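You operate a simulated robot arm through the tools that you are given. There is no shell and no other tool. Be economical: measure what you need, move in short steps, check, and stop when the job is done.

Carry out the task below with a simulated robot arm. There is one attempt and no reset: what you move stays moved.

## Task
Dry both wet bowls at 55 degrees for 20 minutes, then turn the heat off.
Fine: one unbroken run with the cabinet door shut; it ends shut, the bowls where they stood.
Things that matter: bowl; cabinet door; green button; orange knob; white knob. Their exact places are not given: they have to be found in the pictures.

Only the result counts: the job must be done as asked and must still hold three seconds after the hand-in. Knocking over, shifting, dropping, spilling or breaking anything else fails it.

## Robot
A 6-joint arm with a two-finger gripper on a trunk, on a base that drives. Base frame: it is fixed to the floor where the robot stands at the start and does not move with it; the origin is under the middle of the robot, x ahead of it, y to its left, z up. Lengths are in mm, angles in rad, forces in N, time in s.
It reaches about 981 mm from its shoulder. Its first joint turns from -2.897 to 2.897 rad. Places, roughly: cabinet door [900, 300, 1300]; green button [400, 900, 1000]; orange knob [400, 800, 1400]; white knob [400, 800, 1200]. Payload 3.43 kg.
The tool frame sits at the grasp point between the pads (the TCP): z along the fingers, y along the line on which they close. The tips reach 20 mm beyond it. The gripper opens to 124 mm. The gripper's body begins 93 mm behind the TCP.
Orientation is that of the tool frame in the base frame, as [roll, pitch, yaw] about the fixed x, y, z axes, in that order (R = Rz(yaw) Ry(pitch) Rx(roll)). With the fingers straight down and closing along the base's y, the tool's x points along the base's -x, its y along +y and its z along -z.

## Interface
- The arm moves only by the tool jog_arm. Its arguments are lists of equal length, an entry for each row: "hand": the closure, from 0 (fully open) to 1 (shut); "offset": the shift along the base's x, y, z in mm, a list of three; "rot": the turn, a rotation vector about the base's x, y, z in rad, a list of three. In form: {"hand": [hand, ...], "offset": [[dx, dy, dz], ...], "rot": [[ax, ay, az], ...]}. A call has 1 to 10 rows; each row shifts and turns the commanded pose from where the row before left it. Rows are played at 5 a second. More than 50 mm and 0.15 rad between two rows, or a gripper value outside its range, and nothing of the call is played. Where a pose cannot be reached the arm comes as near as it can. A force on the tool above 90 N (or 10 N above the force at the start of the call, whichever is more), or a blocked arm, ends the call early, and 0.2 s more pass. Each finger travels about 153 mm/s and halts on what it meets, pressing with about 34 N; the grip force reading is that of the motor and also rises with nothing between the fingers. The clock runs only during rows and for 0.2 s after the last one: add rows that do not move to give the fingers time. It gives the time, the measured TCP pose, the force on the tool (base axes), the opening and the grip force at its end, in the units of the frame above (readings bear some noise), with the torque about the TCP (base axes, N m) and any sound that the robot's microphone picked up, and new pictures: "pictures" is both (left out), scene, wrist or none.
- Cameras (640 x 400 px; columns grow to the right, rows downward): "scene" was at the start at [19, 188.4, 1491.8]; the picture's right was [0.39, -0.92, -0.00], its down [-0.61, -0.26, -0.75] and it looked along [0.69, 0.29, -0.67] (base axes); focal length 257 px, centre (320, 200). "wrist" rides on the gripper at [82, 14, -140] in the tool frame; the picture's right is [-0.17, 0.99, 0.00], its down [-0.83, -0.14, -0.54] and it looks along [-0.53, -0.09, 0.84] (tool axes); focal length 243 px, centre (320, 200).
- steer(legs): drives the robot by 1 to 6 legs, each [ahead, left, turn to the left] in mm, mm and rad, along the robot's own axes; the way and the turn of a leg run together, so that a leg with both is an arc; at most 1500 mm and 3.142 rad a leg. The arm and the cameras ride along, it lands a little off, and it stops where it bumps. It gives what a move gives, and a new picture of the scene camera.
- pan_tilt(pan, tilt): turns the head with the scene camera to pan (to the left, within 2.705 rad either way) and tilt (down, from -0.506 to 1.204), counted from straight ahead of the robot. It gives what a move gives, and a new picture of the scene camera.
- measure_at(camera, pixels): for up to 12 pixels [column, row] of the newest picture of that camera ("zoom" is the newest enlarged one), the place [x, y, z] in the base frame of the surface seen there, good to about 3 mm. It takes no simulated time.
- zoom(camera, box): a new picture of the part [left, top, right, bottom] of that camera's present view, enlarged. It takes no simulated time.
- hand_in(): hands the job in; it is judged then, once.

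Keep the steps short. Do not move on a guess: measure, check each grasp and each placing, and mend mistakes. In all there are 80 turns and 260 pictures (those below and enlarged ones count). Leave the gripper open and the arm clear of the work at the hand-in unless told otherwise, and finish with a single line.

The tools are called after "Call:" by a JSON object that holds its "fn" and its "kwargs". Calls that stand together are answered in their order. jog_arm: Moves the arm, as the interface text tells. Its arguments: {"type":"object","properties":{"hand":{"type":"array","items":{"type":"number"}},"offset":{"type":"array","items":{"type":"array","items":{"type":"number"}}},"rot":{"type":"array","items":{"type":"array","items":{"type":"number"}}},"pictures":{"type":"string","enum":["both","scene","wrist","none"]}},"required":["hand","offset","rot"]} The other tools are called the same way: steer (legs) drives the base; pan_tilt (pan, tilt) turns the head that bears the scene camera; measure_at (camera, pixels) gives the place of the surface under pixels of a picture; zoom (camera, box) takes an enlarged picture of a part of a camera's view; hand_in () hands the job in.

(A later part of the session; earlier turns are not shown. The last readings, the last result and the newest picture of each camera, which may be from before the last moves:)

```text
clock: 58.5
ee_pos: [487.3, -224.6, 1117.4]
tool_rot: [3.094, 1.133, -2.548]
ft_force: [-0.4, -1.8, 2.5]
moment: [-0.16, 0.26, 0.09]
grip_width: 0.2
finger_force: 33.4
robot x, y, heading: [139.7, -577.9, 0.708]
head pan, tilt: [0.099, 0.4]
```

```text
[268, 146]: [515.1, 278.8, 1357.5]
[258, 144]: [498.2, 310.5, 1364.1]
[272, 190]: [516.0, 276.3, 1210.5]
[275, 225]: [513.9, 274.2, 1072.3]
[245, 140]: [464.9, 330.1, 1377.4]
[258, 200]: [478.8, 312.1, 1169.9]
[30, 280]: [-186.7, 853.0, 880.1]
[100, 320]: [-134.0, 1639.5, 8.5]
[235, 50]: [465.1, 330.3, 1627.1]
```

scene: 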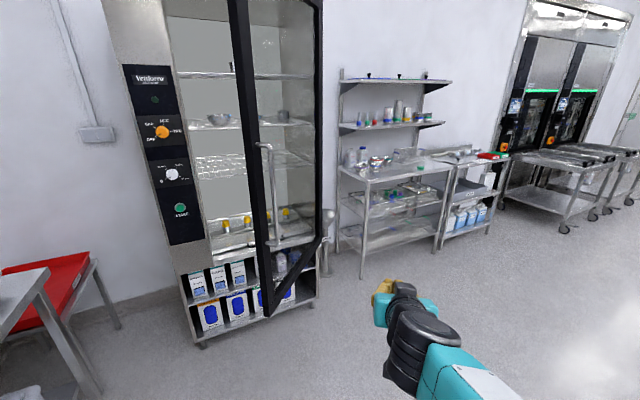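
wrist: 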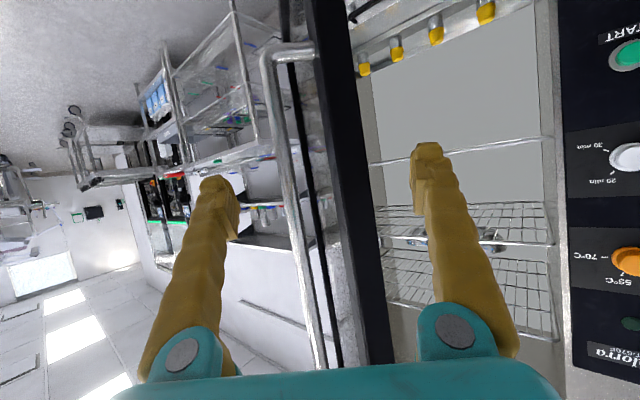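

Handle tube at (515,276), z 1030–1360; free bar near (478,312). I turn left to heading 1.3 and drive toward the cabinet.

Call:
{"fn": "steer", "kwargs": {"legs": [[0, 0, 0.6], [340, 0, 0]]}}

Call:
{"fn": "pan_tilt", "kwargs": {"pan": 0.0, "tilt": 0.4}}

```text
clock: 69.2
ee_pos: [310.7, 239.0, 1119.6]
tool_rot: [3.094, 1.138, -1.947]
ft_force: [-1.9, 1.5, 2.0]
moment: [-0.16, -0.02, -0.28]
grip_width: 0.0
finger_force: 33.8
robot x, y, heading: [230.4, -251.2, 1.31]
head pan, tilt: [0.099, 0.4]
```

scene: 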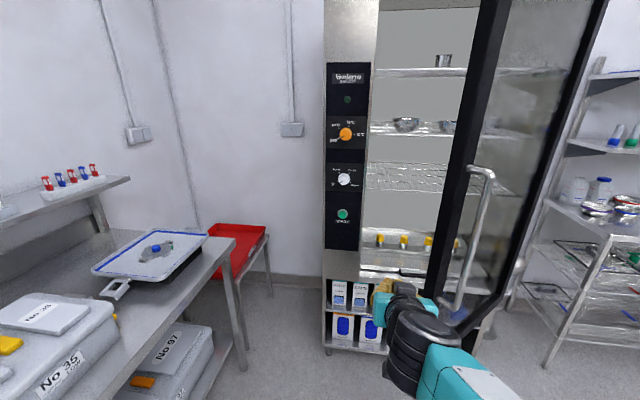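

```text
clock: 69.8
ee_pos: [314.4, 238.0, 1119.8]
tool_rot: [3.09, 1.139, -1.953]
ft_force: [-0.2, -3.4, -6.0]
moment: [0.84, -0.22, 0.13]
grip_width: 0.2
finger_force: 34.1
robot x, y, heading: [232.1, -248.9, 1.306]
head pan, tilt: [0.0, 0.4]
```

scene: 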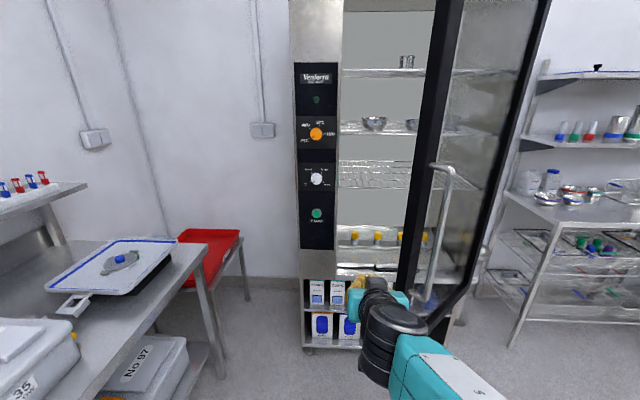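

I measure the bar's outer face in this view before pushing.

Call:
{"fn": "measure_at", "kwargs": {"camera": "scene", "pixels": [[414, 200], [420, 200], [426, 200], [430, 130], [422, 240], [437, 60], [444, 60], [340, 250]]}}

```text
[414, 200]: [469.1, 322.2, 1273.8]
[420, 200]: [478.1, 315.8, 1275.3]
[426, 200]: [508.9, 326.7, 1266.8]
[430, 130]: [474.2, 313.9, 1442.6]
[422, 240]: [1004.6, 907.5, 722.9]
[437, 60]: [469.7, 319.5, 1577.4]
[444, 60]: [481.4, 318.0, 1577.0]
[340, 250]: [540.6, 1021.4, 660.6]
```

I bring the shut fist below the handle level (z≈1000) and just in front of the bar.

Call:
{"fn": "jog_arm", "kwargs": {"hand": [1, 1, 1, 1, 1, 1, 1], "offset": [[0, -5, -40], [0, -5, -40], [0, -5, -40], [41, 10, 0], [41, 10, 0], [41, 10, 0], [41, 10, 0]], "rot": [[0, 0, 0], [0, 0, 0], [0, 0, 0], [0, 0, 0], [0, 0, 0], [0, 0, 0], [0, 0, 0]]}}

```text
clock: 71.4
ee_pos: [382.3, 311.3, 998.0]
tool_rot: [3.101, 1.139, -1.95]
ft_force: [4.3, 4.1, -6.5]
moment: [0.53, -0.01, 0.3]
grip_width: 0.0
finger_force: 34.1
out of reach, approached as far as the arm can: row 2, 3, 5, 6, 7
robot x, y, heading: [229.0, -250.0, 1.304]
head pan, tilt: [0.0, 0.4]
```

scene: 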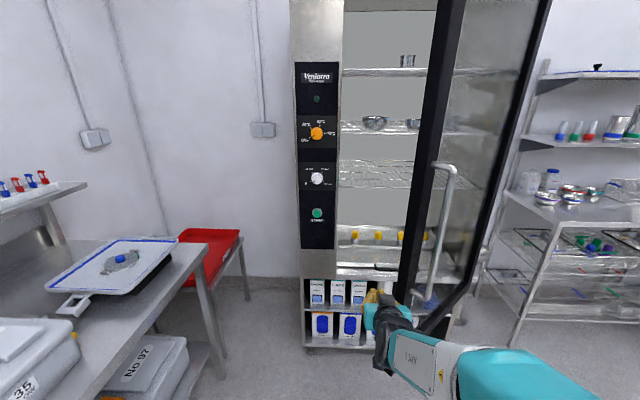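
wrist: 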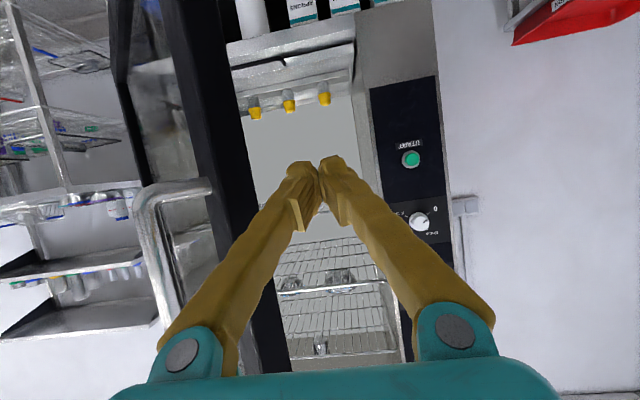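

The arm can't bring the fist right at this yaw. I back off, turn the fist 0.3 right, then go right.

Call:
{"fn": "jog_arm", "kwargs": {"hand": [1, 1, 1, 1, 1, 1], "offset": [[0, -45, 0], [0, -30, 0], [32, 0, 0], [32, 0, 0], [32, 0, 0], [0, 0, 0]], "rot": [[0, 0, -0.148], [0, 0, -0.148], [0, 0, 0], [0, 0, 0], [0, 0, 0], [0, 0, 0]]}}

```text
clock: 72.8
ee_pos: [480.6, 234.4, 997.5]
tool_rot: [3.096, 1.137, -2.245]
ft_force: [-4.2, -7.6, -6.7]
moment: [0.99, -0.68, 0.18]
grip_width: 0.1
finger_force: 34.8
robot x, y, heading: [230.2, -250.8, 1.301]
head pan, tilt: [0.0, 0.4]
```

scene: 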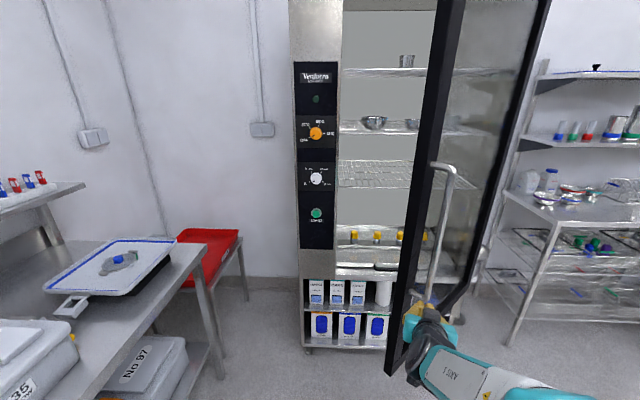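
wrist: 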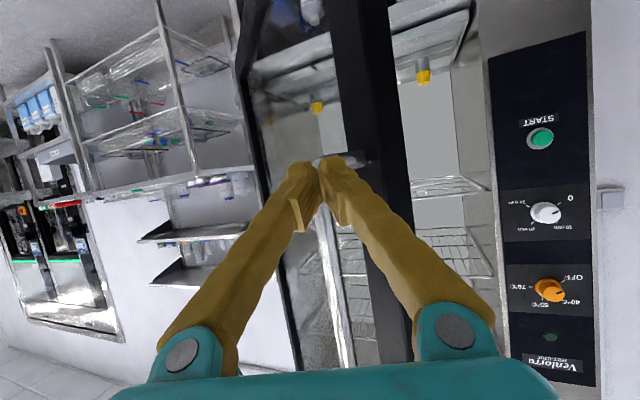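

The fist faces the bar just under the handle's lower end. I go 35 mm lower, then push along the closing arc.

Call:
{"fn": "jog_arm", "kwargs": {"hand": [1, 1, 1, 1, 1, 1, 1, 1], "offset": [[0, 0, -35], [-14, 36, 0], [-14, 36, 0], [-16, 36, 0], [-14, 37, 0], [-12, 38, 0], [-10, 38, 0], [0, 0, 0]], "rot": [[0, 0, 0], [0, 0, 0], [0, 0, 0], [0, 0, 0], [0, 0, 0], [0, 0, 0], [0, 0, 0], [0, 0, 0]]}}

```text
clock: 74.6
ee_pos: [404.7, 457.2, 964.3]
tool_rot: [3.091, 1.138, -2.252]
ft_force: [3.4, 7.0, 2.4]
moment: [-0.61, 0.3, -0.29]
grip_width: 0.0
finger_force: 34.3
robot x, y, heading: [222.0, -247.7, 1.299]
head pan, tilt: [0.0, 0.4]
```

scene: 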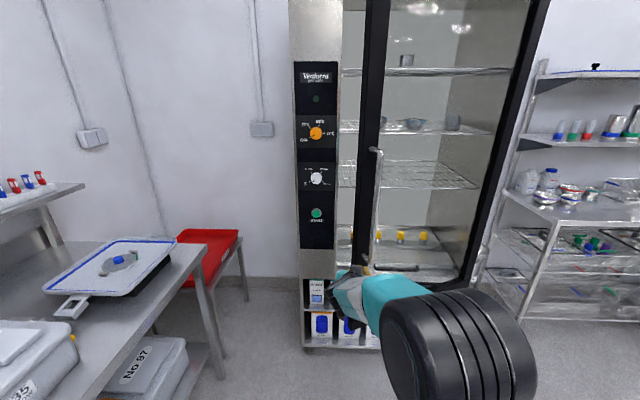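
wrist: 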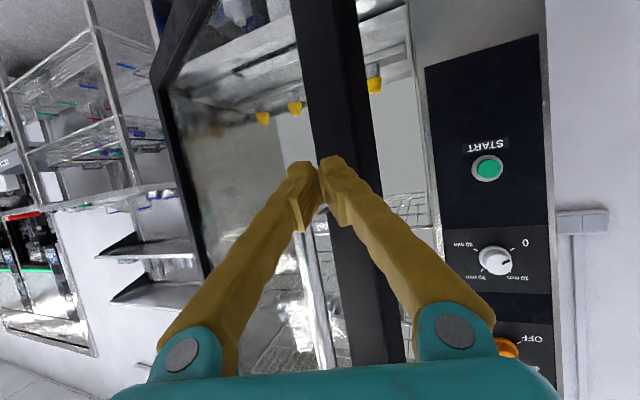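

The door closes well. I check its end and the panel front.

Call:
{"fn": "measure_at", "kwargs": {"camera": "scene", "pixels": [[366, 180], [372, 120], [384, 30], [530, 60], [495, 220], [340, 100], [318, 250], [316, 133], [316, 179], [316, 213]]}}

```text
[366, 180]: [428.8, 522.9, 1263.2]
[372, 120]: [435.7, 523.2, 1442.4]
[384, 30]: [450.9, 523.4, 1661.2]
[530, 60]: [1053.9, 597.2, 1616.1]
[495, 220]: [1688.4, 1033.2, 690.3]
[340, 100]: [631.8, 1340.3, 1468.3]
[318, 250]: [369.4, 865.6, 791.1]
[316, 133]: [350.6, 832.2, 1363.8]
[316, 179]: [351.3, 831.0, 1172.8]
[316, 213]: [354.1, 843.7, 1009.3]
```

The door is at 7°. The rest is beyond reach from here, so I draw the fist back and drive the base 230 mm ahead.

Call:
{"fn": "jog_arm", "kwargs": {"hand": [1, 1, 1, 1, 1], "offset": [[-8, -45, 0], [-8, -45, 0], [-8, -45, 0], [-8, -45, 0], [-8, -45, 0]], "rot": [[0, 0, 0], [0, 0, 0], [0, 0, 0], [0, 0, 0], [0, 0, 0]], "pictures": "none"}}

Call:
{"fn": "steer", "kwargs": {"legs": [[230, 0, 0]]}}

```text
clock: 75.8
ee_pos: [361.4, 239.6, 967.0]
tool_rot: [3.097, 1.135, -2.24]
ft_force: [-3.3, 9.8, -10.6]
moment: [0.53, -0.9, -1.03]
grip_width: 0.0
finger_force: 33.9
out of reach, approached as far as the arm can: row 5
robot x, y, heading: [233.2, -243.2, 1.31]
head pan, tilt: [0.0, 0.4]
```

```text
clock: 80.0
ee_pos: [420.8, 460.2, 970.6]
tool_rot: [3.089, 1.139, -2.249]
ft_force: [0.1, -0.6, 8.9]
moment: [-0.77, 0.55, 0.06]
grip_width: 0.0
finger_force: 33.9
robot x, y, heading: [284.1, -25.7, 1.31]
head pan, tilt: [0.0, 0.4]
```

scene: 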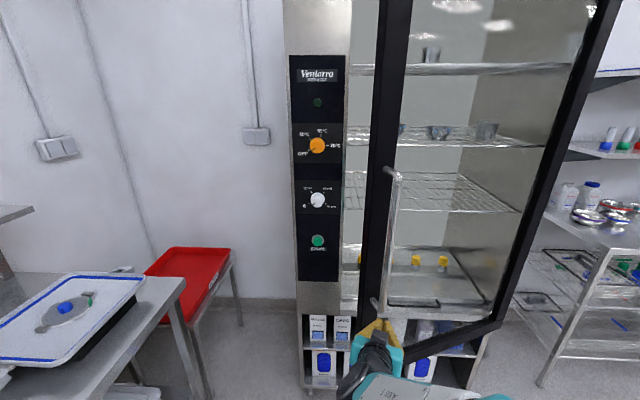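

The door stayed. I push on toward closed.

Call:
{"fn": "jog_arm", "kwargs": {"hand": [1, 1, 1, 1, 1, 1, 1], "offset": [[0, 35, 0], [0, 35, 0], [0, 35, 0], [0, 35, 0], [4, 35, 0], [6, 35, 0], [0, 0, 0]], "rot": [[0, 0, 0], [0, 0, 0], [0, 0, 0], [0, 0, 0], [0, 0, 0], [0, 0, 0], [0, 0, 0]]}}

Call:
{"fn": "measure_at", "kwargs": {"camera": "scene", "pixels": [[366, 150], [370, 100], [360, 220], [380, 30], [585, 60], [320, 250], [545, 200]]}}

```text
clock: 81.7
ee_pos: [430.6, 668.1, 967.2]
tool_rot: [3.094, 1.133, -2.242]
ft_force: [0.8, -6.1, 0.8]
moment: [0.2, 0.09, 0.42]
grip_width: 0.1
finger_force: 34.0
robot x, y, heading: [284.8, -29.1, 1.314]
head pan, tilt: [0.0, 0.4]
```

scene: 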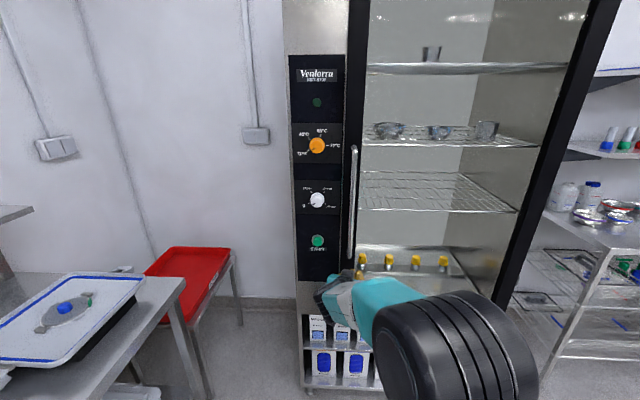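
wrist: 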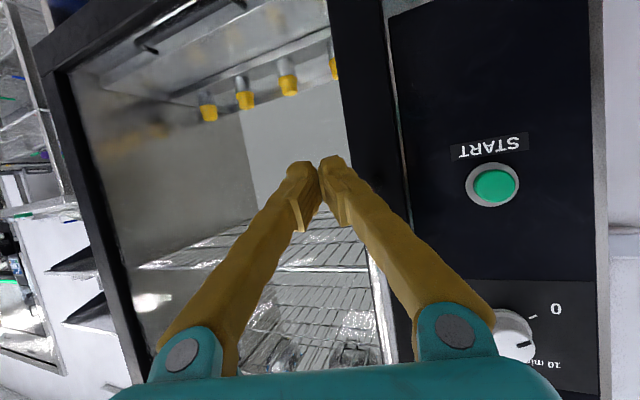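

```text
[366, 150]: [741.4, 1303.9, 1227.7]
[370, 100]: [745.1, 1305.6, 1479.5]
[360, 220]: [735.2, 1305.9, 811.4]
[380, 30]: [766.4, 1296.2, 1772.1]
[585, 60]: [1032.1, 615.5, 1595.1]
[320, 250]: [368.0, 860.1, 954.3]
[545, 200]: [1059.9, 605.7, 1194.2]
```

Nearly there; the bar reaches the panel's edge. I push on in smaller steps, watching the force.

Call:
{"fn": "jog_arm", "kwargs": {"hand": [1, 1, 1, 1, 1, 1], "offset": [[0, 30, 0], [4, 25, 0], [5, 20, 0], [5, 20, 0], [4, 15, 0], [0, 0, 0]], "rot": [[0, 0, 0], [0, 0, 0], [0, 0, 0], [0, 0, 0], [0, 0, 0], [0, 0, 0]]}}

Call:
{"fn": "measure_at", "kwargs": {"camera": "scene", "pixels": [[352, 100], [350, 120], [357, 60], [346, 250], [585, 60], [545, 200], [325, 280]]}}

```text
clock: 83.0
ee_pos: [454.4, 770.9, 957.0]
tool_rot: [3.108, 1.121, -2.24]
ft_force: [5.9, -2.6, -30.8]
moment: [-0.46, 0.16, 0.04]
grip_width: 6.1
finger_force: 34.6
robot x, y, heading: [295.4, -43.7, 1.306]
head pan, tilt: [0.0, 0.4]
```

scene: 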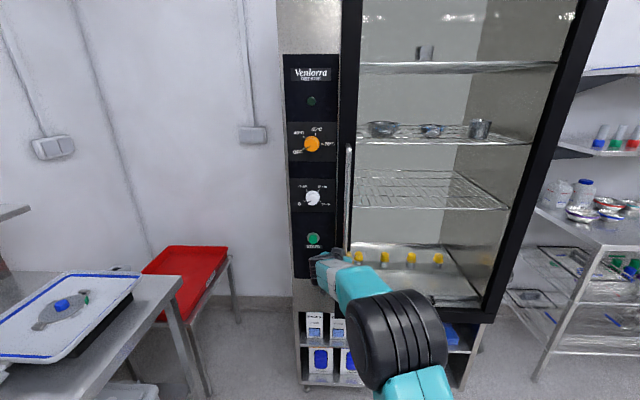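
wrist: 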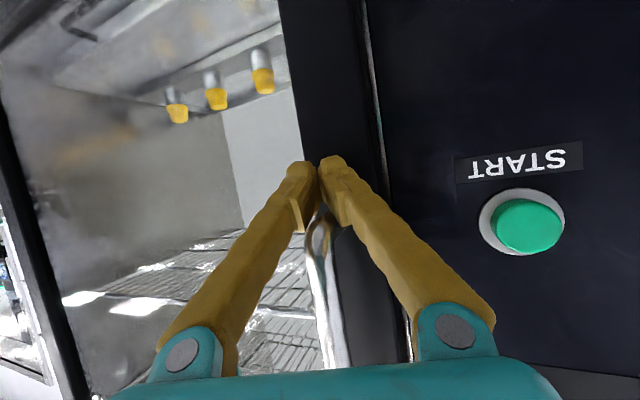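

```text
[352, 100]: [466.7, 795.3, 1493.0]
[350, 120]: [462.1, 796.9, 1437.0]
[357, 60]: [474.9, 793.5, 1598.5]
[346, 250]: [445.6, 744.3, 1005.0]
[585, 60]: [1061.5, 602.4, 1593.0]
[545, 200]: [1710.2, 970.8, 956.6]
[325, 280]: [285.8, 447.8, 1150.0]
```

Force has risen and the base was nudged: the door appears to be shut. I back off and look closely.

Call:
{"fn": "jog_arm", "kwargs": {"hand": [1, 1, 1, 1], "offset": [[-6, -25, 5], [-10, -40, 0], [-15, -45, 0], [-15, -45, 0]], "rot": [[0, 0, 0], [0, 0, 0], [0, 0, 0], [0, 0, 0]], "pictures": "scene"}}

Call:
{"fn": "zoom", "kwargs": {"camera": "scene", "box": [270, 80, 430, 330]}}

Call:
{"fn": "measure_at", "kwargs": {"camera": "scene", "pixels": [[350, 100], [348, 120], [355, 60], [575, 60], [555, 130], [336, 100], [290, 30], [320, 30], [313, 143], [314, 198], [313, 239]]}}

```text
clock: 83.8
ee_pos: [429.7, 675.2, 956.3]
tool_rot: [3.111, 1.116, -2.256]
ft_force: [2.3, 4.7, -5.2]
moment: [0.27, -0.27, -0.12]
grip_width: 0.2
finger_force: 34.8
robot x, y, heading: [289.8, -28.4, 1.29]
head pan, tilt: [0.0, 0.4]
stopped in row 3: the force on the tool passed its limit at 128 N (the readings are from after the stop); the commanded pose is now the measured one
```

scene: 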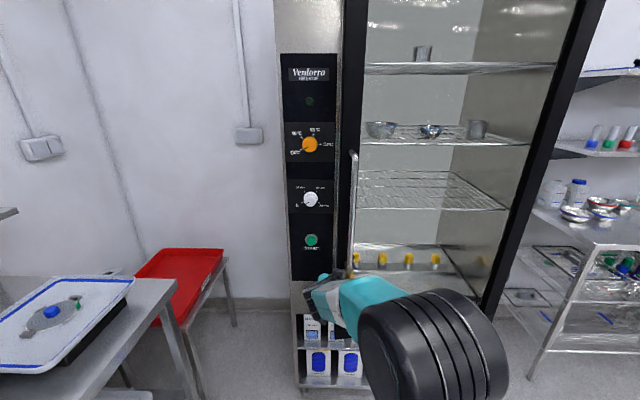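

```text
1.60 times, centred on (350, 205) of scene
```

zoom: 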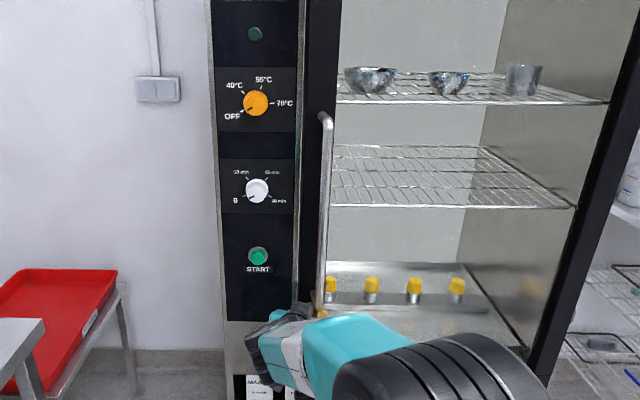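

```text
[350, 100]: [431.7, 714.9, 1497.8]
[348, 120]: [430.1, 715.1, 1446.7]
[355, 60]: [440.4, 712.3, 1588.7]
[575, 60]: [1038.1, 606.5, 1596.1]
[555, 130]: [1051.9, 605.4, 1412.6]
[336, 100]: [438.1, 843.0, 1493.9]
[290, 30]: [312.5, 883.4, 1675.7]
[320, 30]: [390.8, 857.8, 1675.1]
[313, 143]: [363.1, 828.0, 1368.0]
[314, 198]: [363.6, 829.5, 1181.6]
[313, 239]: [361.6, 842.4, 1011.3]
```

Backing off dragged the door open again: the lower end of the handle sits in the gap between the finger roots. I look before freeing it.

Call:
{"fn": "zoom", "kwargs": {"camera": "wrist", "box": [160, 50, 480, 390]}}

Call:
{"fn": "zoom", "kwargs": {"camera": "scene", "box": [300, 220, 400, 320]}}

```text
1.18 times, centred on (320, 220) of wrist
```

zoom: 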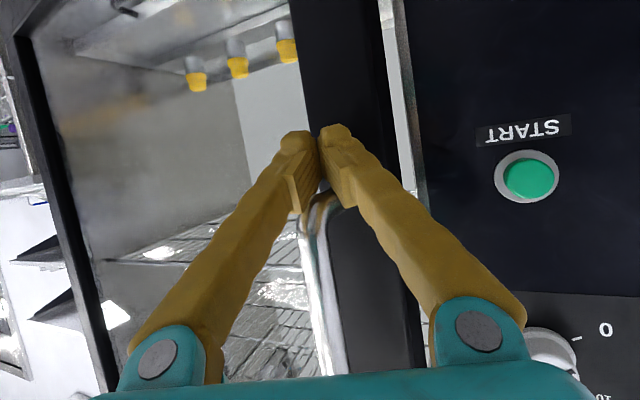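

```text
4.00 times, centred on (350, 270) of scene
```

zoom: 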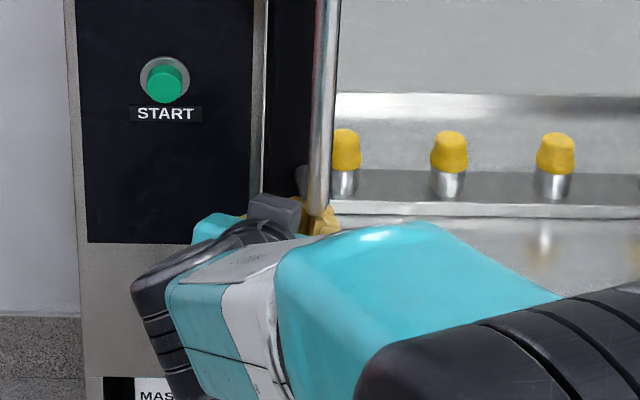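

Confirmed: the tube's lower bend pokes into the gap from above. I lower the hand 70 mm straight, then check.

Call:
{"fn": "jog_arm", "kwargs": {"hand": [1, 1, 1, 1], "offset": [[0, 3, -20], [0, 0, -25], [0, 0, -30], [0, 0, 0]], "rot": [[0, 0, 0], [0, 0, 0], [0, 0, 0], [0, 0, 0]]}}

```text
clock: 84.8
ee_pos: [436.2, 678.7, 879.2]
tool_rot: [3.11, 1.111, -2.275]
ft_force: [0.6, -1.9, 2.7]
moment: [-0.13, 0.18, 0.11]
grip_width: 0.0
finger_force: 34.2
robot x, y, heading: [284.7, -31.4, 1.28]
head pan, tilt: [0.0, 0.4]
```

scene: 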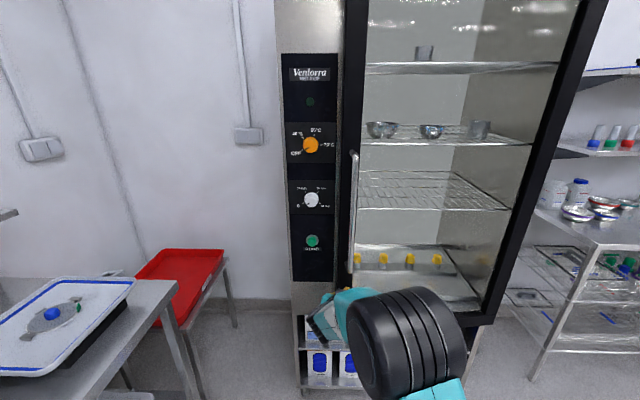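
wrist: 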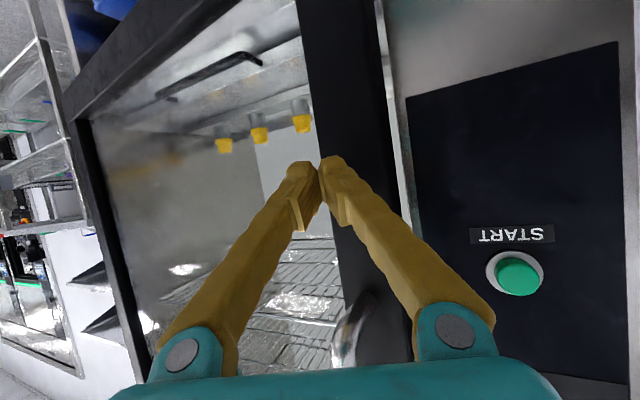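

Freed. At this lower height I push again on the bar until the force rises.

Call:
{"fn": "jog_arm", "kwargs": {"hand": [1, 1, 1, 1, 1, 1], "offset": [[-8, 25, 0], [0, 25, 0], [4, 20, 0], [5, 20, 0], [4, 15, 0], [2, 8, 0]], "rot": [[0, 0, 0], [0, 0, 0], [0, 0, 0], [0, 0, 0], [0, 0, 0], [0, 0, 0]]}}

```text
clock: 86.3
ee_pos: [444.3, 781.0, 883.2]
tool_rot: [3.12, 1.116, -2.285]
ft_force: [-31.7, -101.0, 22.2]
moment: [0.47, -1.41, 0.21]
grip_width: 0.2
finger_force: 33.7
robot x, y, heading: [285.2, -37.2, 1.268]
head pan, tilt: [0.0, 0.4]
stopped in row 6: the force on the tool passed its limit at 140 N (the readings are from after the stop); the commanded pose is now the measured one
```

scene: 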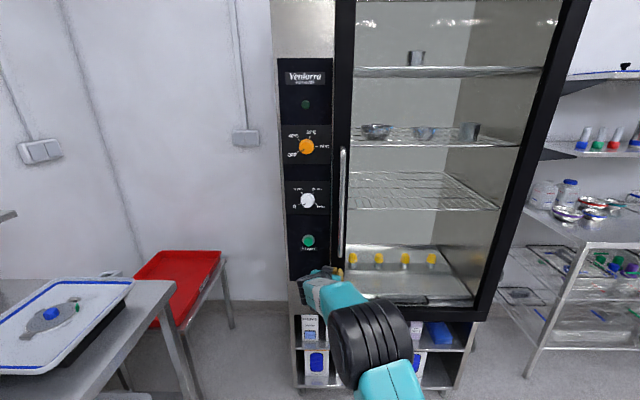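
wrist: 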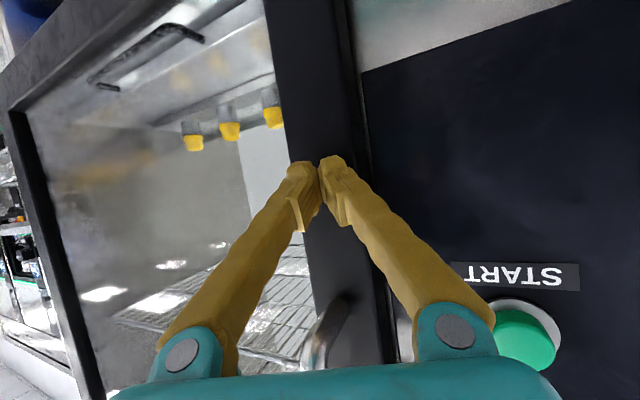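

The push ended at 140 N: the door is firmly shut. I retreat straight back while going lower, to stay clear of the handle.

Call:
{"fn": "jog_arm", "kwargs": {"hand": [1, 1, 1, 1, 1, 1], "offset": [[-2, -6, -25], [-4, -20, -25], [-10, -40, 0], [-10, -45, 0], [-10, -45, 0], [0, 0, 0]], "rot": [[0, 0, 0], [0, 0, 0], [0, 0, 0], [0, 0, 0], [0, 0, 0], [0, 0, 0]], "pictures": "scene"}}

Call:
{"fn": "measure_at", "kwargs": {"camera": "scene", "pixels": [[342, 100], [340, 120], [345, 40], [550, 100], [555, 60], [330, 100], [285, 30], [320, 30], [307, 147], [307, 201], [308, 241]]}}

Call:
{"fn": "zoom", "kwargs": {"camera": "scene", "box": [260, 100, 420, 280]}}

```text
clock: 87.7
ee_pos: [406.3, 632.4, 830.4]
tool_rot: [3.116, 1.119, -2.285]
ft_force: [-0.3, 5.5, 2.3]
moment: [-0.59, 0.14, -0.48]
grip_width: 0.2
finger_force: 34.4
robot x, y, heading: [286.7, -38.0, 1.274]
head pan, tilt: [0.0, 0.4]
```

scene: 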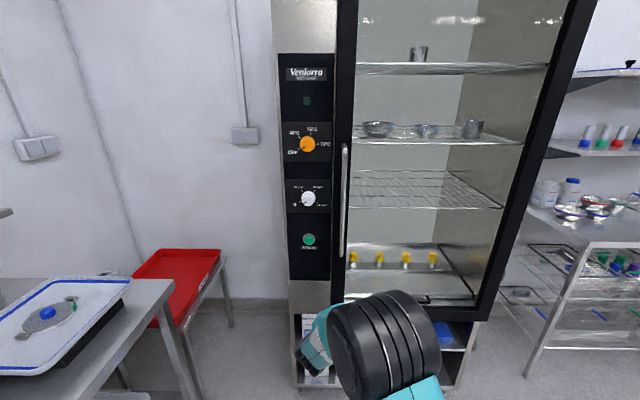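

```text
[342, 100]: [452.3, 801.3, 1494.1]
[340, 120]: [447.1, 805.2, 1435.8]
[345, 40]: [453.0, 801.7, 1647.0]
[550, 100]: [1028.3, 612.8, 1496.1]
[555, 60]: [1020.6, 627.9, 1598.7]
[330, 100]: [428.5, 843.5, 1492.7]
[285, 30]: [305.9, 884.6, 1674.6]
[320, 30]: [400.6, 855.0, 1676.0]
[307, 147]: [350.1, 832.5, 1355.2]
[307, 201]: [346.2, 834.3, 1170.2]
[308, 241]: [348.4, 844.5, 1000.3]
```

```text
2.22 times, centred on (340, 190) of scene
```

zoom: 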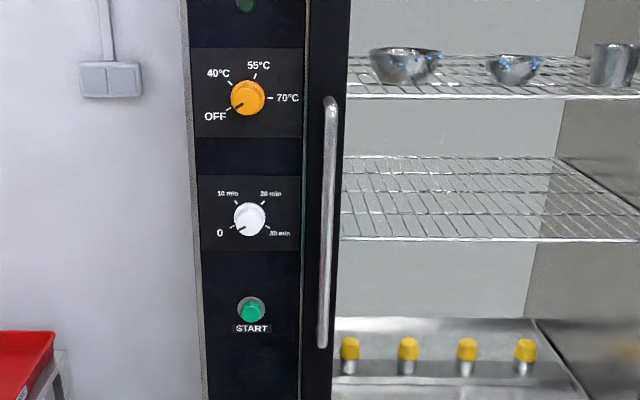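

The door face is parallel with the cabinet front and 35 mm before it: shut. Knob pointers stand at OFF and 0; 55° is about 140° clockwise from OFF, 20 min about 160° from 0. I draw back, raise the hand to the knobs' height and turn it toward the panel's normal (0.30,0.95).

Call:
{"fn": "jog_arm", "kwargs": {"hand": [0.6, 0.6, 0.6, 0.6, 0.6, 0.6, 0.6, 0.6, 0.6, 0.6], "offset": [[-10, -45, 0], [-10, -45, 5], [-5, -20, 42], [-5, -5, 45], [-5, 0, 45], [-5, 0, 45], [-5, 0, 45], [-5, 0, 45], [-5, 0, 45], [-5, 0, 40]], "rot": [[0, 0, 0], [0, 0, 0], [0, 0, 0.05], [0, 0, 0.05], [0, 0, 0.05], [0, 0, 0.05], [0, 0, 0.05], [0, 0, 0.05], [0, 0, 0.05], [0, 0, 0.05]]}}

```text
clock: 89.9
ee_pos: [348.5, 517.0, 1188.5]
tool_rot: [3.114, 1.118, -1.885]
ft_force: [0.1, 4.4, 3.7]
moment: [-0.62, 0.08, -0.2]
grip_width: 49.7
finger_force: 0.1
robot x, y, heading: [288.5, -33.6, 1.282]
head pan, tilt: [0.0, 0.4]
```

scene: 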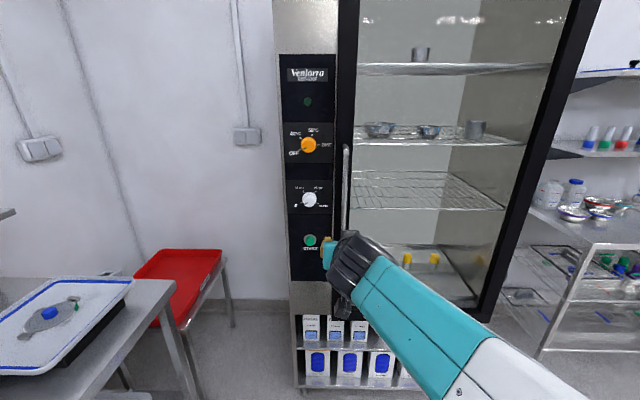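
wrist: 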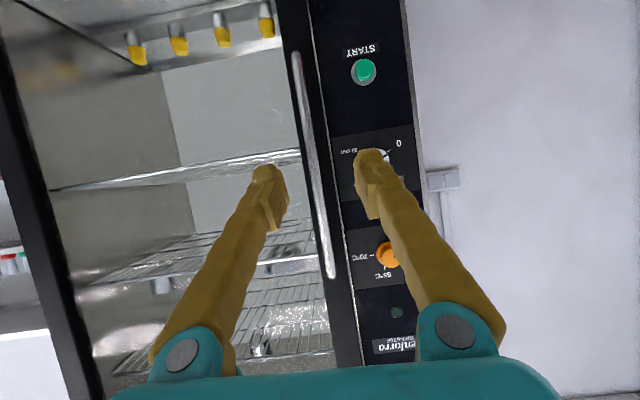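

I level the tool and raise it in front of the orange knob.

Call:
{"fn": "jog_arm", "kwargs": {"hand": [0.3, 0.3, 0.3, 0.3, 0.3], "offset": [[-15, 15, 42], [-15, 15, 42], [-15, 15, 42], [-15, 15, 42], [0, 0, 0]], "rot": [[0.107, -0.035, 0], [0.107, -0.035, 0], [0.107, -0.035, 0], [0.107, -0.035, 0], [0, 0, 0]]}}

```text
clock: 91.1
ee_pos: [287.4, 579.5, 1354.6]
tool_rot: [-2.849, 1.564, -1.563]
ft_force: [-1.7, -0.2, 6.4]
moment: [-0.73, 0.21, -0.13]
grip_width: 86.7
finger_force: 0.1
robot x, y, heading: [288.2, -35.7, 1.275]
head pan, tilt: [0.0, 0.4]
```

scene: 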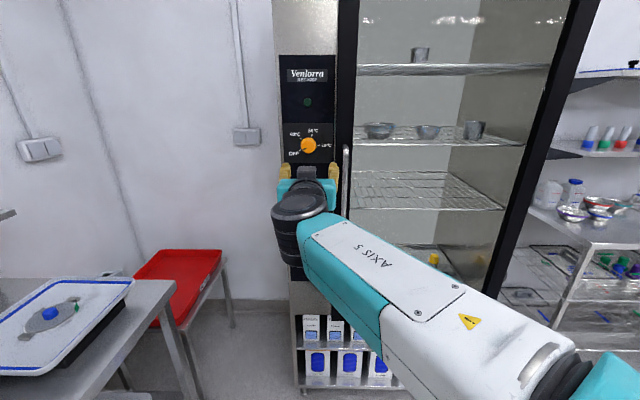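
wrist: 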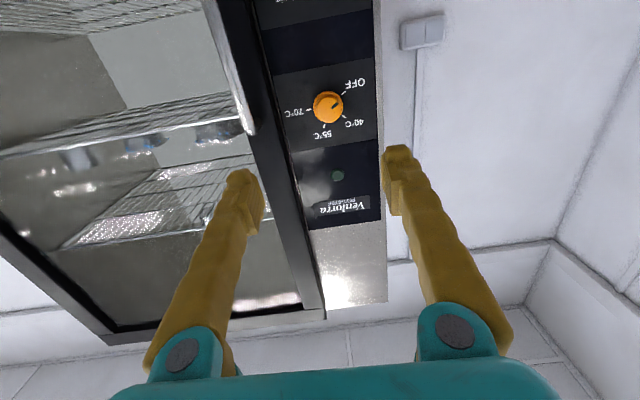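

Level, pointing at the panel. I zoom in the wrist view at the orange knob and measure it with the surrounding panel.

Call:
{"fn": "zoom", "kwargs": {"camera": "wrist", "box": [260, 60, 390, 230]}}

Call:
{"fn": "measure_at", "kwargs": {"camera": "wrist", "pixels": [[328, 107], [322, 107], [335, 105], [328, 98], [328, 115], [308, 109], [324, 125], [345, 116], [343, 92], [300, 130], [360, 130]]}}

```text
2.35 times, centred on (325, 145) of wrist
```

zoom: 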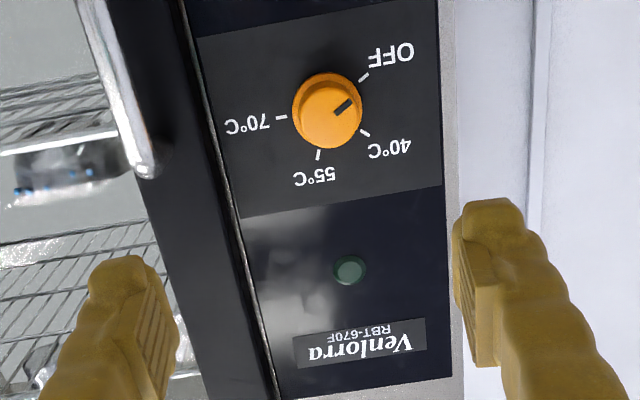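

```text
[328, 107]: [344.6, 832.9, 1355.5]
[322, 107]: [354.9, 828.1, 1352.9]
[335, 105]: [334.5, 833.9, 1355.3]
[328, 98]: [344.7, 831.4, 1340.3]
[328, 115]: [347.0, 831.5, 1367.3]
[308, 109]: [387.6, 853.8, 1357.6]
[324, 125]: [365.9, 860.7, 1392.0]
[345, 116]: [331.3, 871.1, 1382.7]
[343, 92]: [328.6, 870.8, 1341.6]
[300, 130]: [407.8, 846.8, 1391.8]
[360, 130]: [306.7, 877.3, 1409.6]
```

Knob axis meets the panel near (354,863,1355.5). I shift onto that axis and pre-turn the hand by −1.2 rad about it, so that the clockwise turn has room.

Call:
{"fn": "jog_arm", "kwargs": {"hand": [0.3, 0.3, 0.3, 0.3, 0.3, 0.3, 0.3, 0.3, 0.3], "offset": [[-2.7, 0.9, 0], [-2.7, 0.9, 0], [-2.7, 0.9, 0], [-2.7, 0.9, 0], [-2.7, 0.9, 0], [-2.7, 0.9, 0], [-2.7, 0.9, 0], [-2.7, 0.9, 0], [0, 0, 0]], "rot": [[0, 0, -0.024], [-0.0456, -0.142, 0], [-0.0456, -0.142, 0], [-0.0456, -0.142, 0], [-0.0456, -0.142, 0], [-0.0456, -0.142, 0], [-0.0456, -0.142, 0], [-0.0456, -0.142, 0], [-0.0456, -0.142, 0]]}}

```text
clock: 93.1
ee_pos: [271.4, 582.5, 1354.3]
tool_rot: [-1.574, 0.372, -0.321]
ft_force: [0.1, -0.8, -5.0]
moment: [0.75, -0.17, 0.0]
grip_width: 86.9
finger_force: 0.1
robot x, y, heading: [285.8, -33.4, 1.273]
head pan, tilt: [0.0, 0.4]
```

scene: 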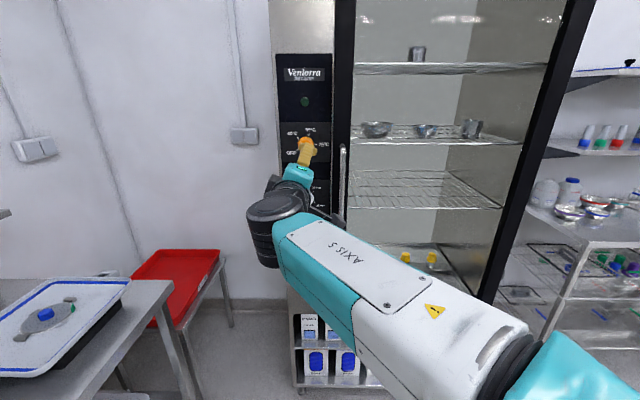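
wrist: 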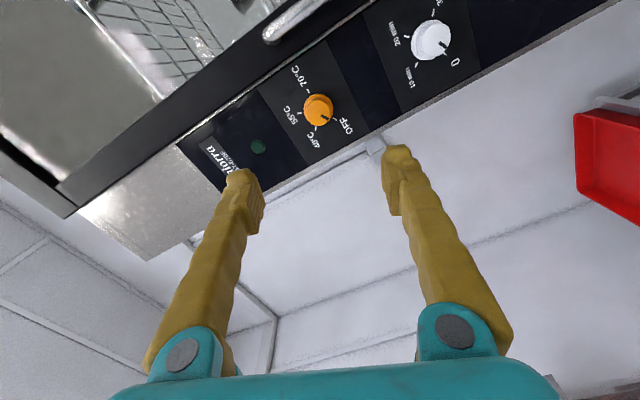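

Turned well. I measure the knob again from here.

Call:
{"fn": "measure_at", "kwargs": {"camera": "wrist", "pixels": [[318, 110], [310, 106], [326, 112], [322, 98], [313, 120], [345, 118], [290, 120], [432, 42]]}}

Call:
{"fn": "zoom", "kwargs": {"camera": "wrist", "box": [260, 60, 380, 170]}}

```text
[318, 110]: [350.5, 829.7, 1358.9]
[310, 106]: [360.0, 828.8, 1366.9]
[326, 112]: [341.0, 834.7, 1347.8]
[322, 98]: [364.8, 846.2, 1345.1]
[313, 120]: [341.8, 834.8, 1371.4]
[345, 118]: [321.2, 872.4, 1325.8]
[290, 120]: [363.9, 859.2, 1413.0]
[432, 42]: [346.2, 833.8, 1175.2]
```

```text
3.64 times, centred on (320, 115) of wrist
```

zoom: 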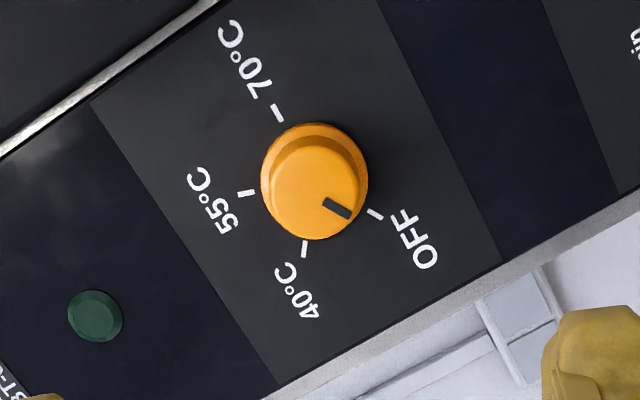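

The base heading matches the panel normal, so I drive 150 mm ahead to gain reach, then re-measure.

Call:
{"fn": "steer", "kwargs": {"legs": [[150, 0, 0]]}}

Call:
{"fn": "zoom", "kwargs": {"camera": "wrist", "box": [240, 20, 400, 180]}}

```text
clock: 96.1
ee_pos: [312.2, 730.4, 1354.5]
tool_rot: [-1.57, 0.376, -0.322]
ft_force: [-2.2, -0.5, 4.3]
moment: [-0.46, 0.12, -0.19]
grip_width: 86.9
finger_force: 0.0
robot x, y, heading: [330.5, 108.2, 1.278]
head pan, tilt: [0.0, 0.4]
```

scene: 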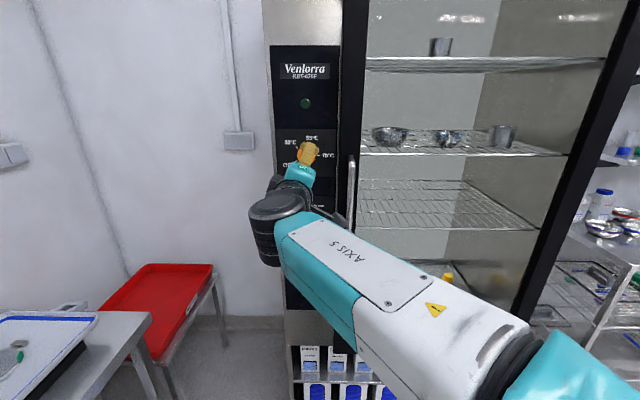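

```text
2.50 times, centred on (320, 100) of wrist
```

zoom: 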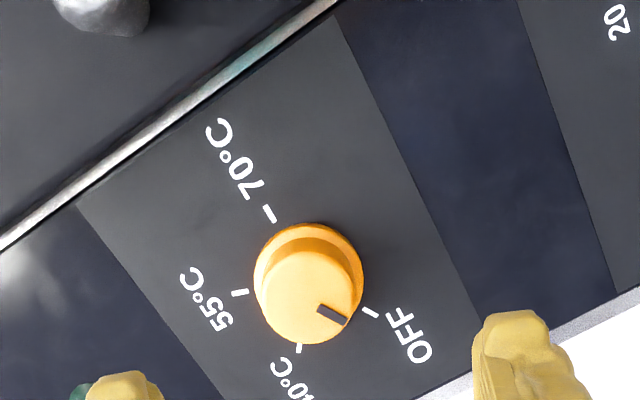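

Call:
{"fn": "measure_at", "kwargs": {"camera": "zoom", "pixels": [[308, 296], [270, 290], [350, 300], [308, 260], [305, 335], [269, 213], [239, 293], [370, 312], [400, 250]]}}

```text
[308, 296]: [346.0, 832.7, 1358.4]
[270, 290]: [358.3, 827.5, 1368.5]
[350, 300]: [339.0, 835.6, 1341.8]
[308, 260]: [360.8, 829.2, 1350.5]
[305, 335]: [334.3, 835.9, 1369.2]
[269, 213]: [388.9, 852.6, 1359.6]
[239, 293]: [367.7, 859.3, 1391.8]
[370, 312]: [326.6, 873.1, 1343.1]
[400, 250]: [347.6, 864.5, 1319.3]
```

The cap centre is at about (347.5,832,1357), 31 mm off the panel. I centre (3 mm) and advance 108 mm so the pads flank the knob.

Call:
{"fn": "jog_arm", "kwargs": {"hand": [0.3, 0.3, 0.3, 0.3, 0.3], "offset": [[2.9, -0.9, 3], [11, 34.3, 0], [11, 34.3, 0], [11, 34.3, 0], [0, 0, 0]], "rot": [[0, 0, 0], [0, 0, 0], [0, 0, 0], [0, 0, 0], [0, 0, 0]]}}

```text
clock: 97.3
ee_pos: [351.9, 832.6, 1356.3]
tool_rot: [-1.574, 0.374, -0.323]
ft_force: [-1.8, 2.7, -1.4]
moment: [0.18, -0.09, -0.35]
grip_width: 86.8
finger_force: 0.1
robot x, y, heading: [330.2, 108.8, 1.273]
head pan, tilt: [0.0, 0.4]
```

scene: 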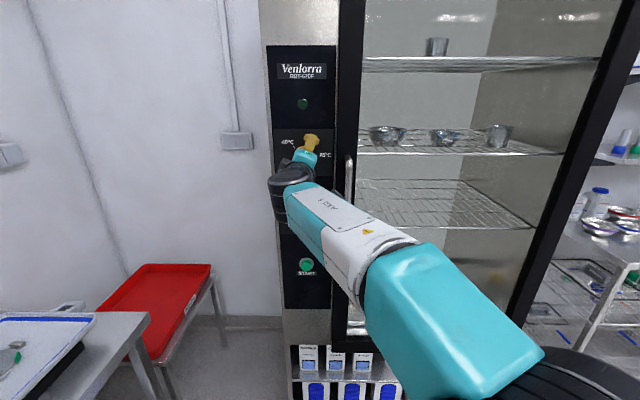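
wrist: 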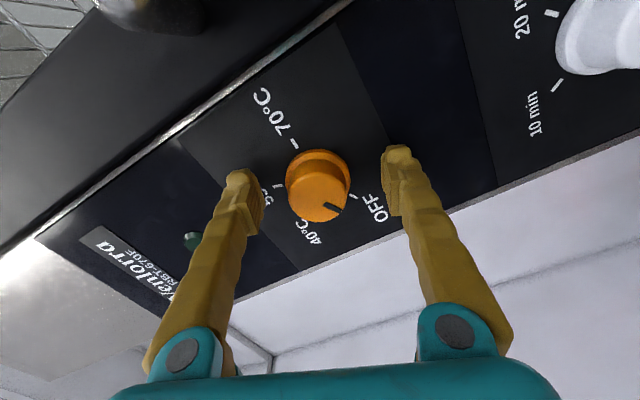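

The knob sits right at the grasp point (318,195). I close on it.

Call:
{"fn": "jog_arm", "kwargs": {"hand": [0.6, 0.8, 1, 1], "offset": [[0, 0, 0], [0, 0, 0], [0, 0, 0], [0, 0, 0]], "rot": [[0, 0, 0], [0, 0, 0], [0, 0, 0], [0, 0, 0]], "pictures": "wrist"}}

```text
clock: 98.3
ee_pos: [348.4, 828.7, 1359.0]
tool_rot: [-1.569, 0.378, -0.318]
ft_force: [18.4, 26.3, 16.6]
moment: [0.08, 0.09, 0.42]
grip_width: 39.3
finger_force: 44.8
robot x, y, heading: [332.1, 110.0, 1.284]
head pan, tilt: [0.0, 0.4]
```

wrist: 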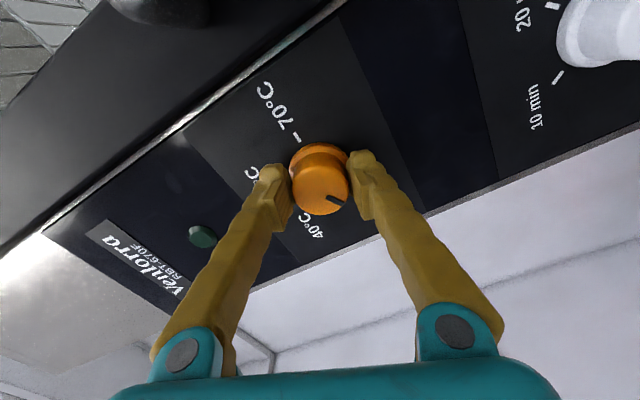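

Gripped at 39 mm. I turn clockwise (seen from the front) in steps, first 1.16 rad, watching.

Call:
{"fn": "jog_arm", "kwargs": {"hand": [1, 1, 1, 1, 1, 1, 1, 1, 1], "offset": [[0, 0, 0], [0, 0, 0], [0, 0, 0], [0, 0, 0], [0, 0, 0], [0, 0, 0], [0, 0, 0], [0, 0, 0], [0, 0, 0]], "rot": [[0.0441, 0.138, 0], [0.0441, 0.138, 0], [0.0441, 0.138, 0], [0.0441, 0.138, 0], [0.0441, 0.138, 0], [0.0441, 0.138, 0], [0.0441, 0.138, 0], [0.0441, 0.138, 0], [0, 0, 0]], "pictures": "wrist"}}

```text
clock: 100.3
ee_pos: [347.6, 832.6, 1359.0]
tool_rot: [-1.896, 1.537, -0.643]
ft_force: [-1.7, -1.2, -0.4]
moment: [-1.36, 0.51, -0.08]
grip_width: 39.6
finger_force: 44.6
robot x, y, heading: [330.5, 111.2, 1.284]
head pan, tilt: [0.0, 0.4]
```

wrist: 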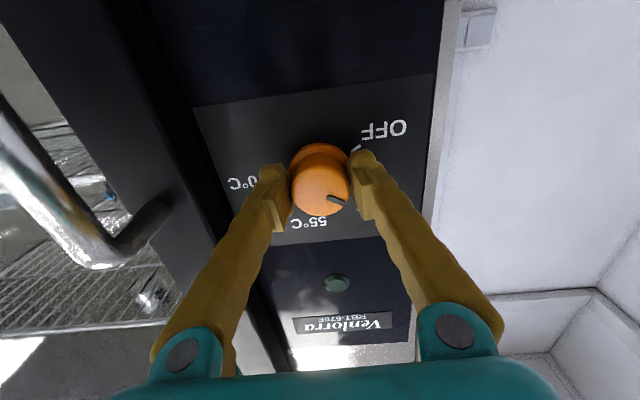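

The knob follows. Another 1.16 rad, then I check the pointer.

Call:
{"fn": "jog_arm", "kwargs": {"hand": [1, 1, 1, 1, 1, 1, 1, 1, 1], "offset": [[0, 0, 0], [0, 0, 0], [0, 0, 0], [0, 0, 0], [0, 0, 0], [0, 0, 0], [0, 0, 0], [0, 0, 0], [0, 0, 0]], "rot": [[0.0441, 0.138, 0], [0.0441, 0.138, 0], [0.0441, 0.138, 0], [0.0441, 0.138, 0], [0.0441, 0.138, 0], [0.0441, 0.138, 0], [0.0441, 0.138, 0], [0.0441, 0.138, 0], [0, 0, 0]], "pictures": "wrist"}}

Call:
{"fn": "zoom", "kwargs": {"camera": "wrist", "box": [230, 120, 410, 260]}}

```text
clock: 102.3
ee_pos: [348.1, 830.4, 1361.0]
tool_rot: [1.575, 0.444, 2.832]
ft_force: [-6.6, 27.6, 14.6]
moment: [-0.36, 0.21, 0.58]
grip_width: 39.0
finger_force: 44.9
robot x, y, heading: [334.7, 107.4, 1.286]
head pan, tilt: [0.0, 0.4]
```

wrist: 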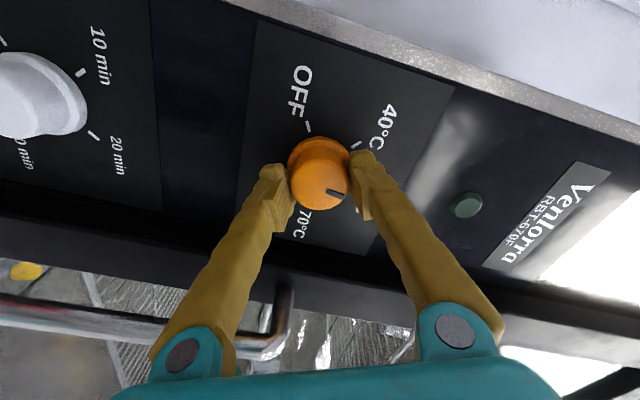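

```text
2.86 times, centred on (320, 190) of wrist
```

zoom: 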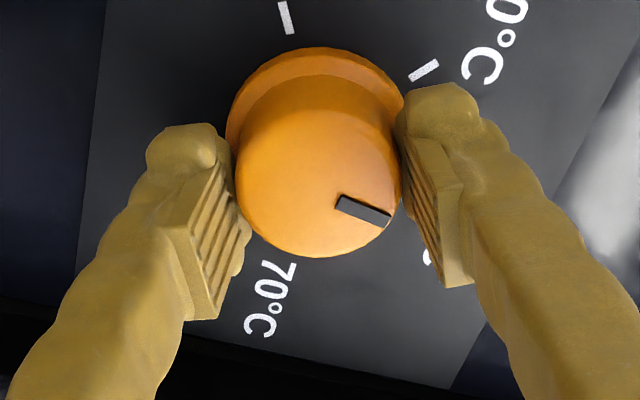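

The pointer (zoom 388,218) looks 5–10° short of the 55 tick behind the finger. I add 0.12 rad, then open to check.

Call:
{"fn": "jog_arm", "kwargs": {"hand": [1, 1, 0.6, 0.3, 0.3], "offset": [[0, 0, 0], [0, 0, 0], [0, 0, 0], [0, 0, 0], [0, 0, 0]], "rot": [[0.0365, 0.1144, 0], [0, 0, 0], [0, 0, 0], [0, 0, 0], [0, 0, 0]], "pictures": "wrist"}}

Call:
{"fn": "zoom", "kwargs": {"camera": "wrist", "box": [230, 100, 410, 240]}}

```text
clock: 103.5
ee_pos: [348.1, 832.1, 1356.8]
tool_rot: [1.58, 0.329, 2.846]
ft_force: [0.1, 6.2, -1.3]
moment: [0.21, -0.04, -0.17]
grip_width: 86.9
finger_force: 0.0
robot x, y, heading: [331.0, 112.3, 1.285]
head pan, tilt: [0.0, 0.4]
```

wrist: 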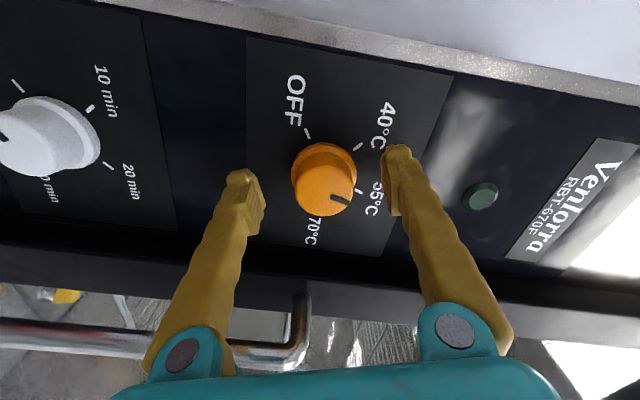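

```text
2.86 times, centred on (320, 170) of wrist
```

zoom: 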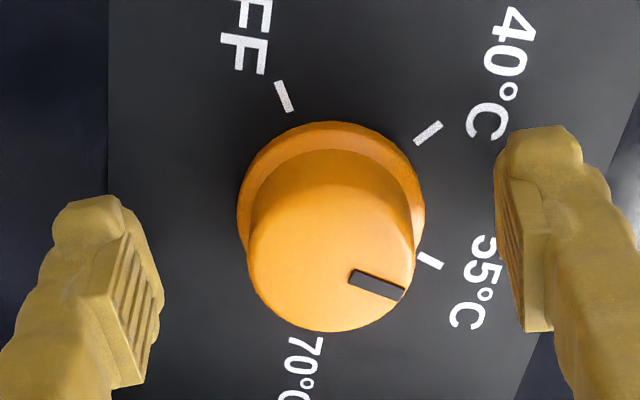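

Call:
{"fn": "measure_at", "kwargs": {"camera": "zoom", "pixels": [[354, 276], [402, 292], [378, 284], [251, 262], [414, 262], [330, 328], [428, 260], [430, 132], [284, 96]]}}

```text
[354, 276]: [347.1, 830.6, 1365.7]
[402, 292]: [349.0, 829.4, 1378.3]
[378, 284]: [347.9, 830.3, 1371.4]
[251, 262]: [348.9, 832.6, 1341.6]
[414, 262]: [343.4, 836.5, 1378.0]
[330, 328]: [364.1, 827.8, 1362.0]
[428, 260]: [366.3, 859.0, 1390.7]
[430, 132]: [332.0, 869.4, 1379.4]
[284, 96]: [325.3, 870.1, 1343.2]
```

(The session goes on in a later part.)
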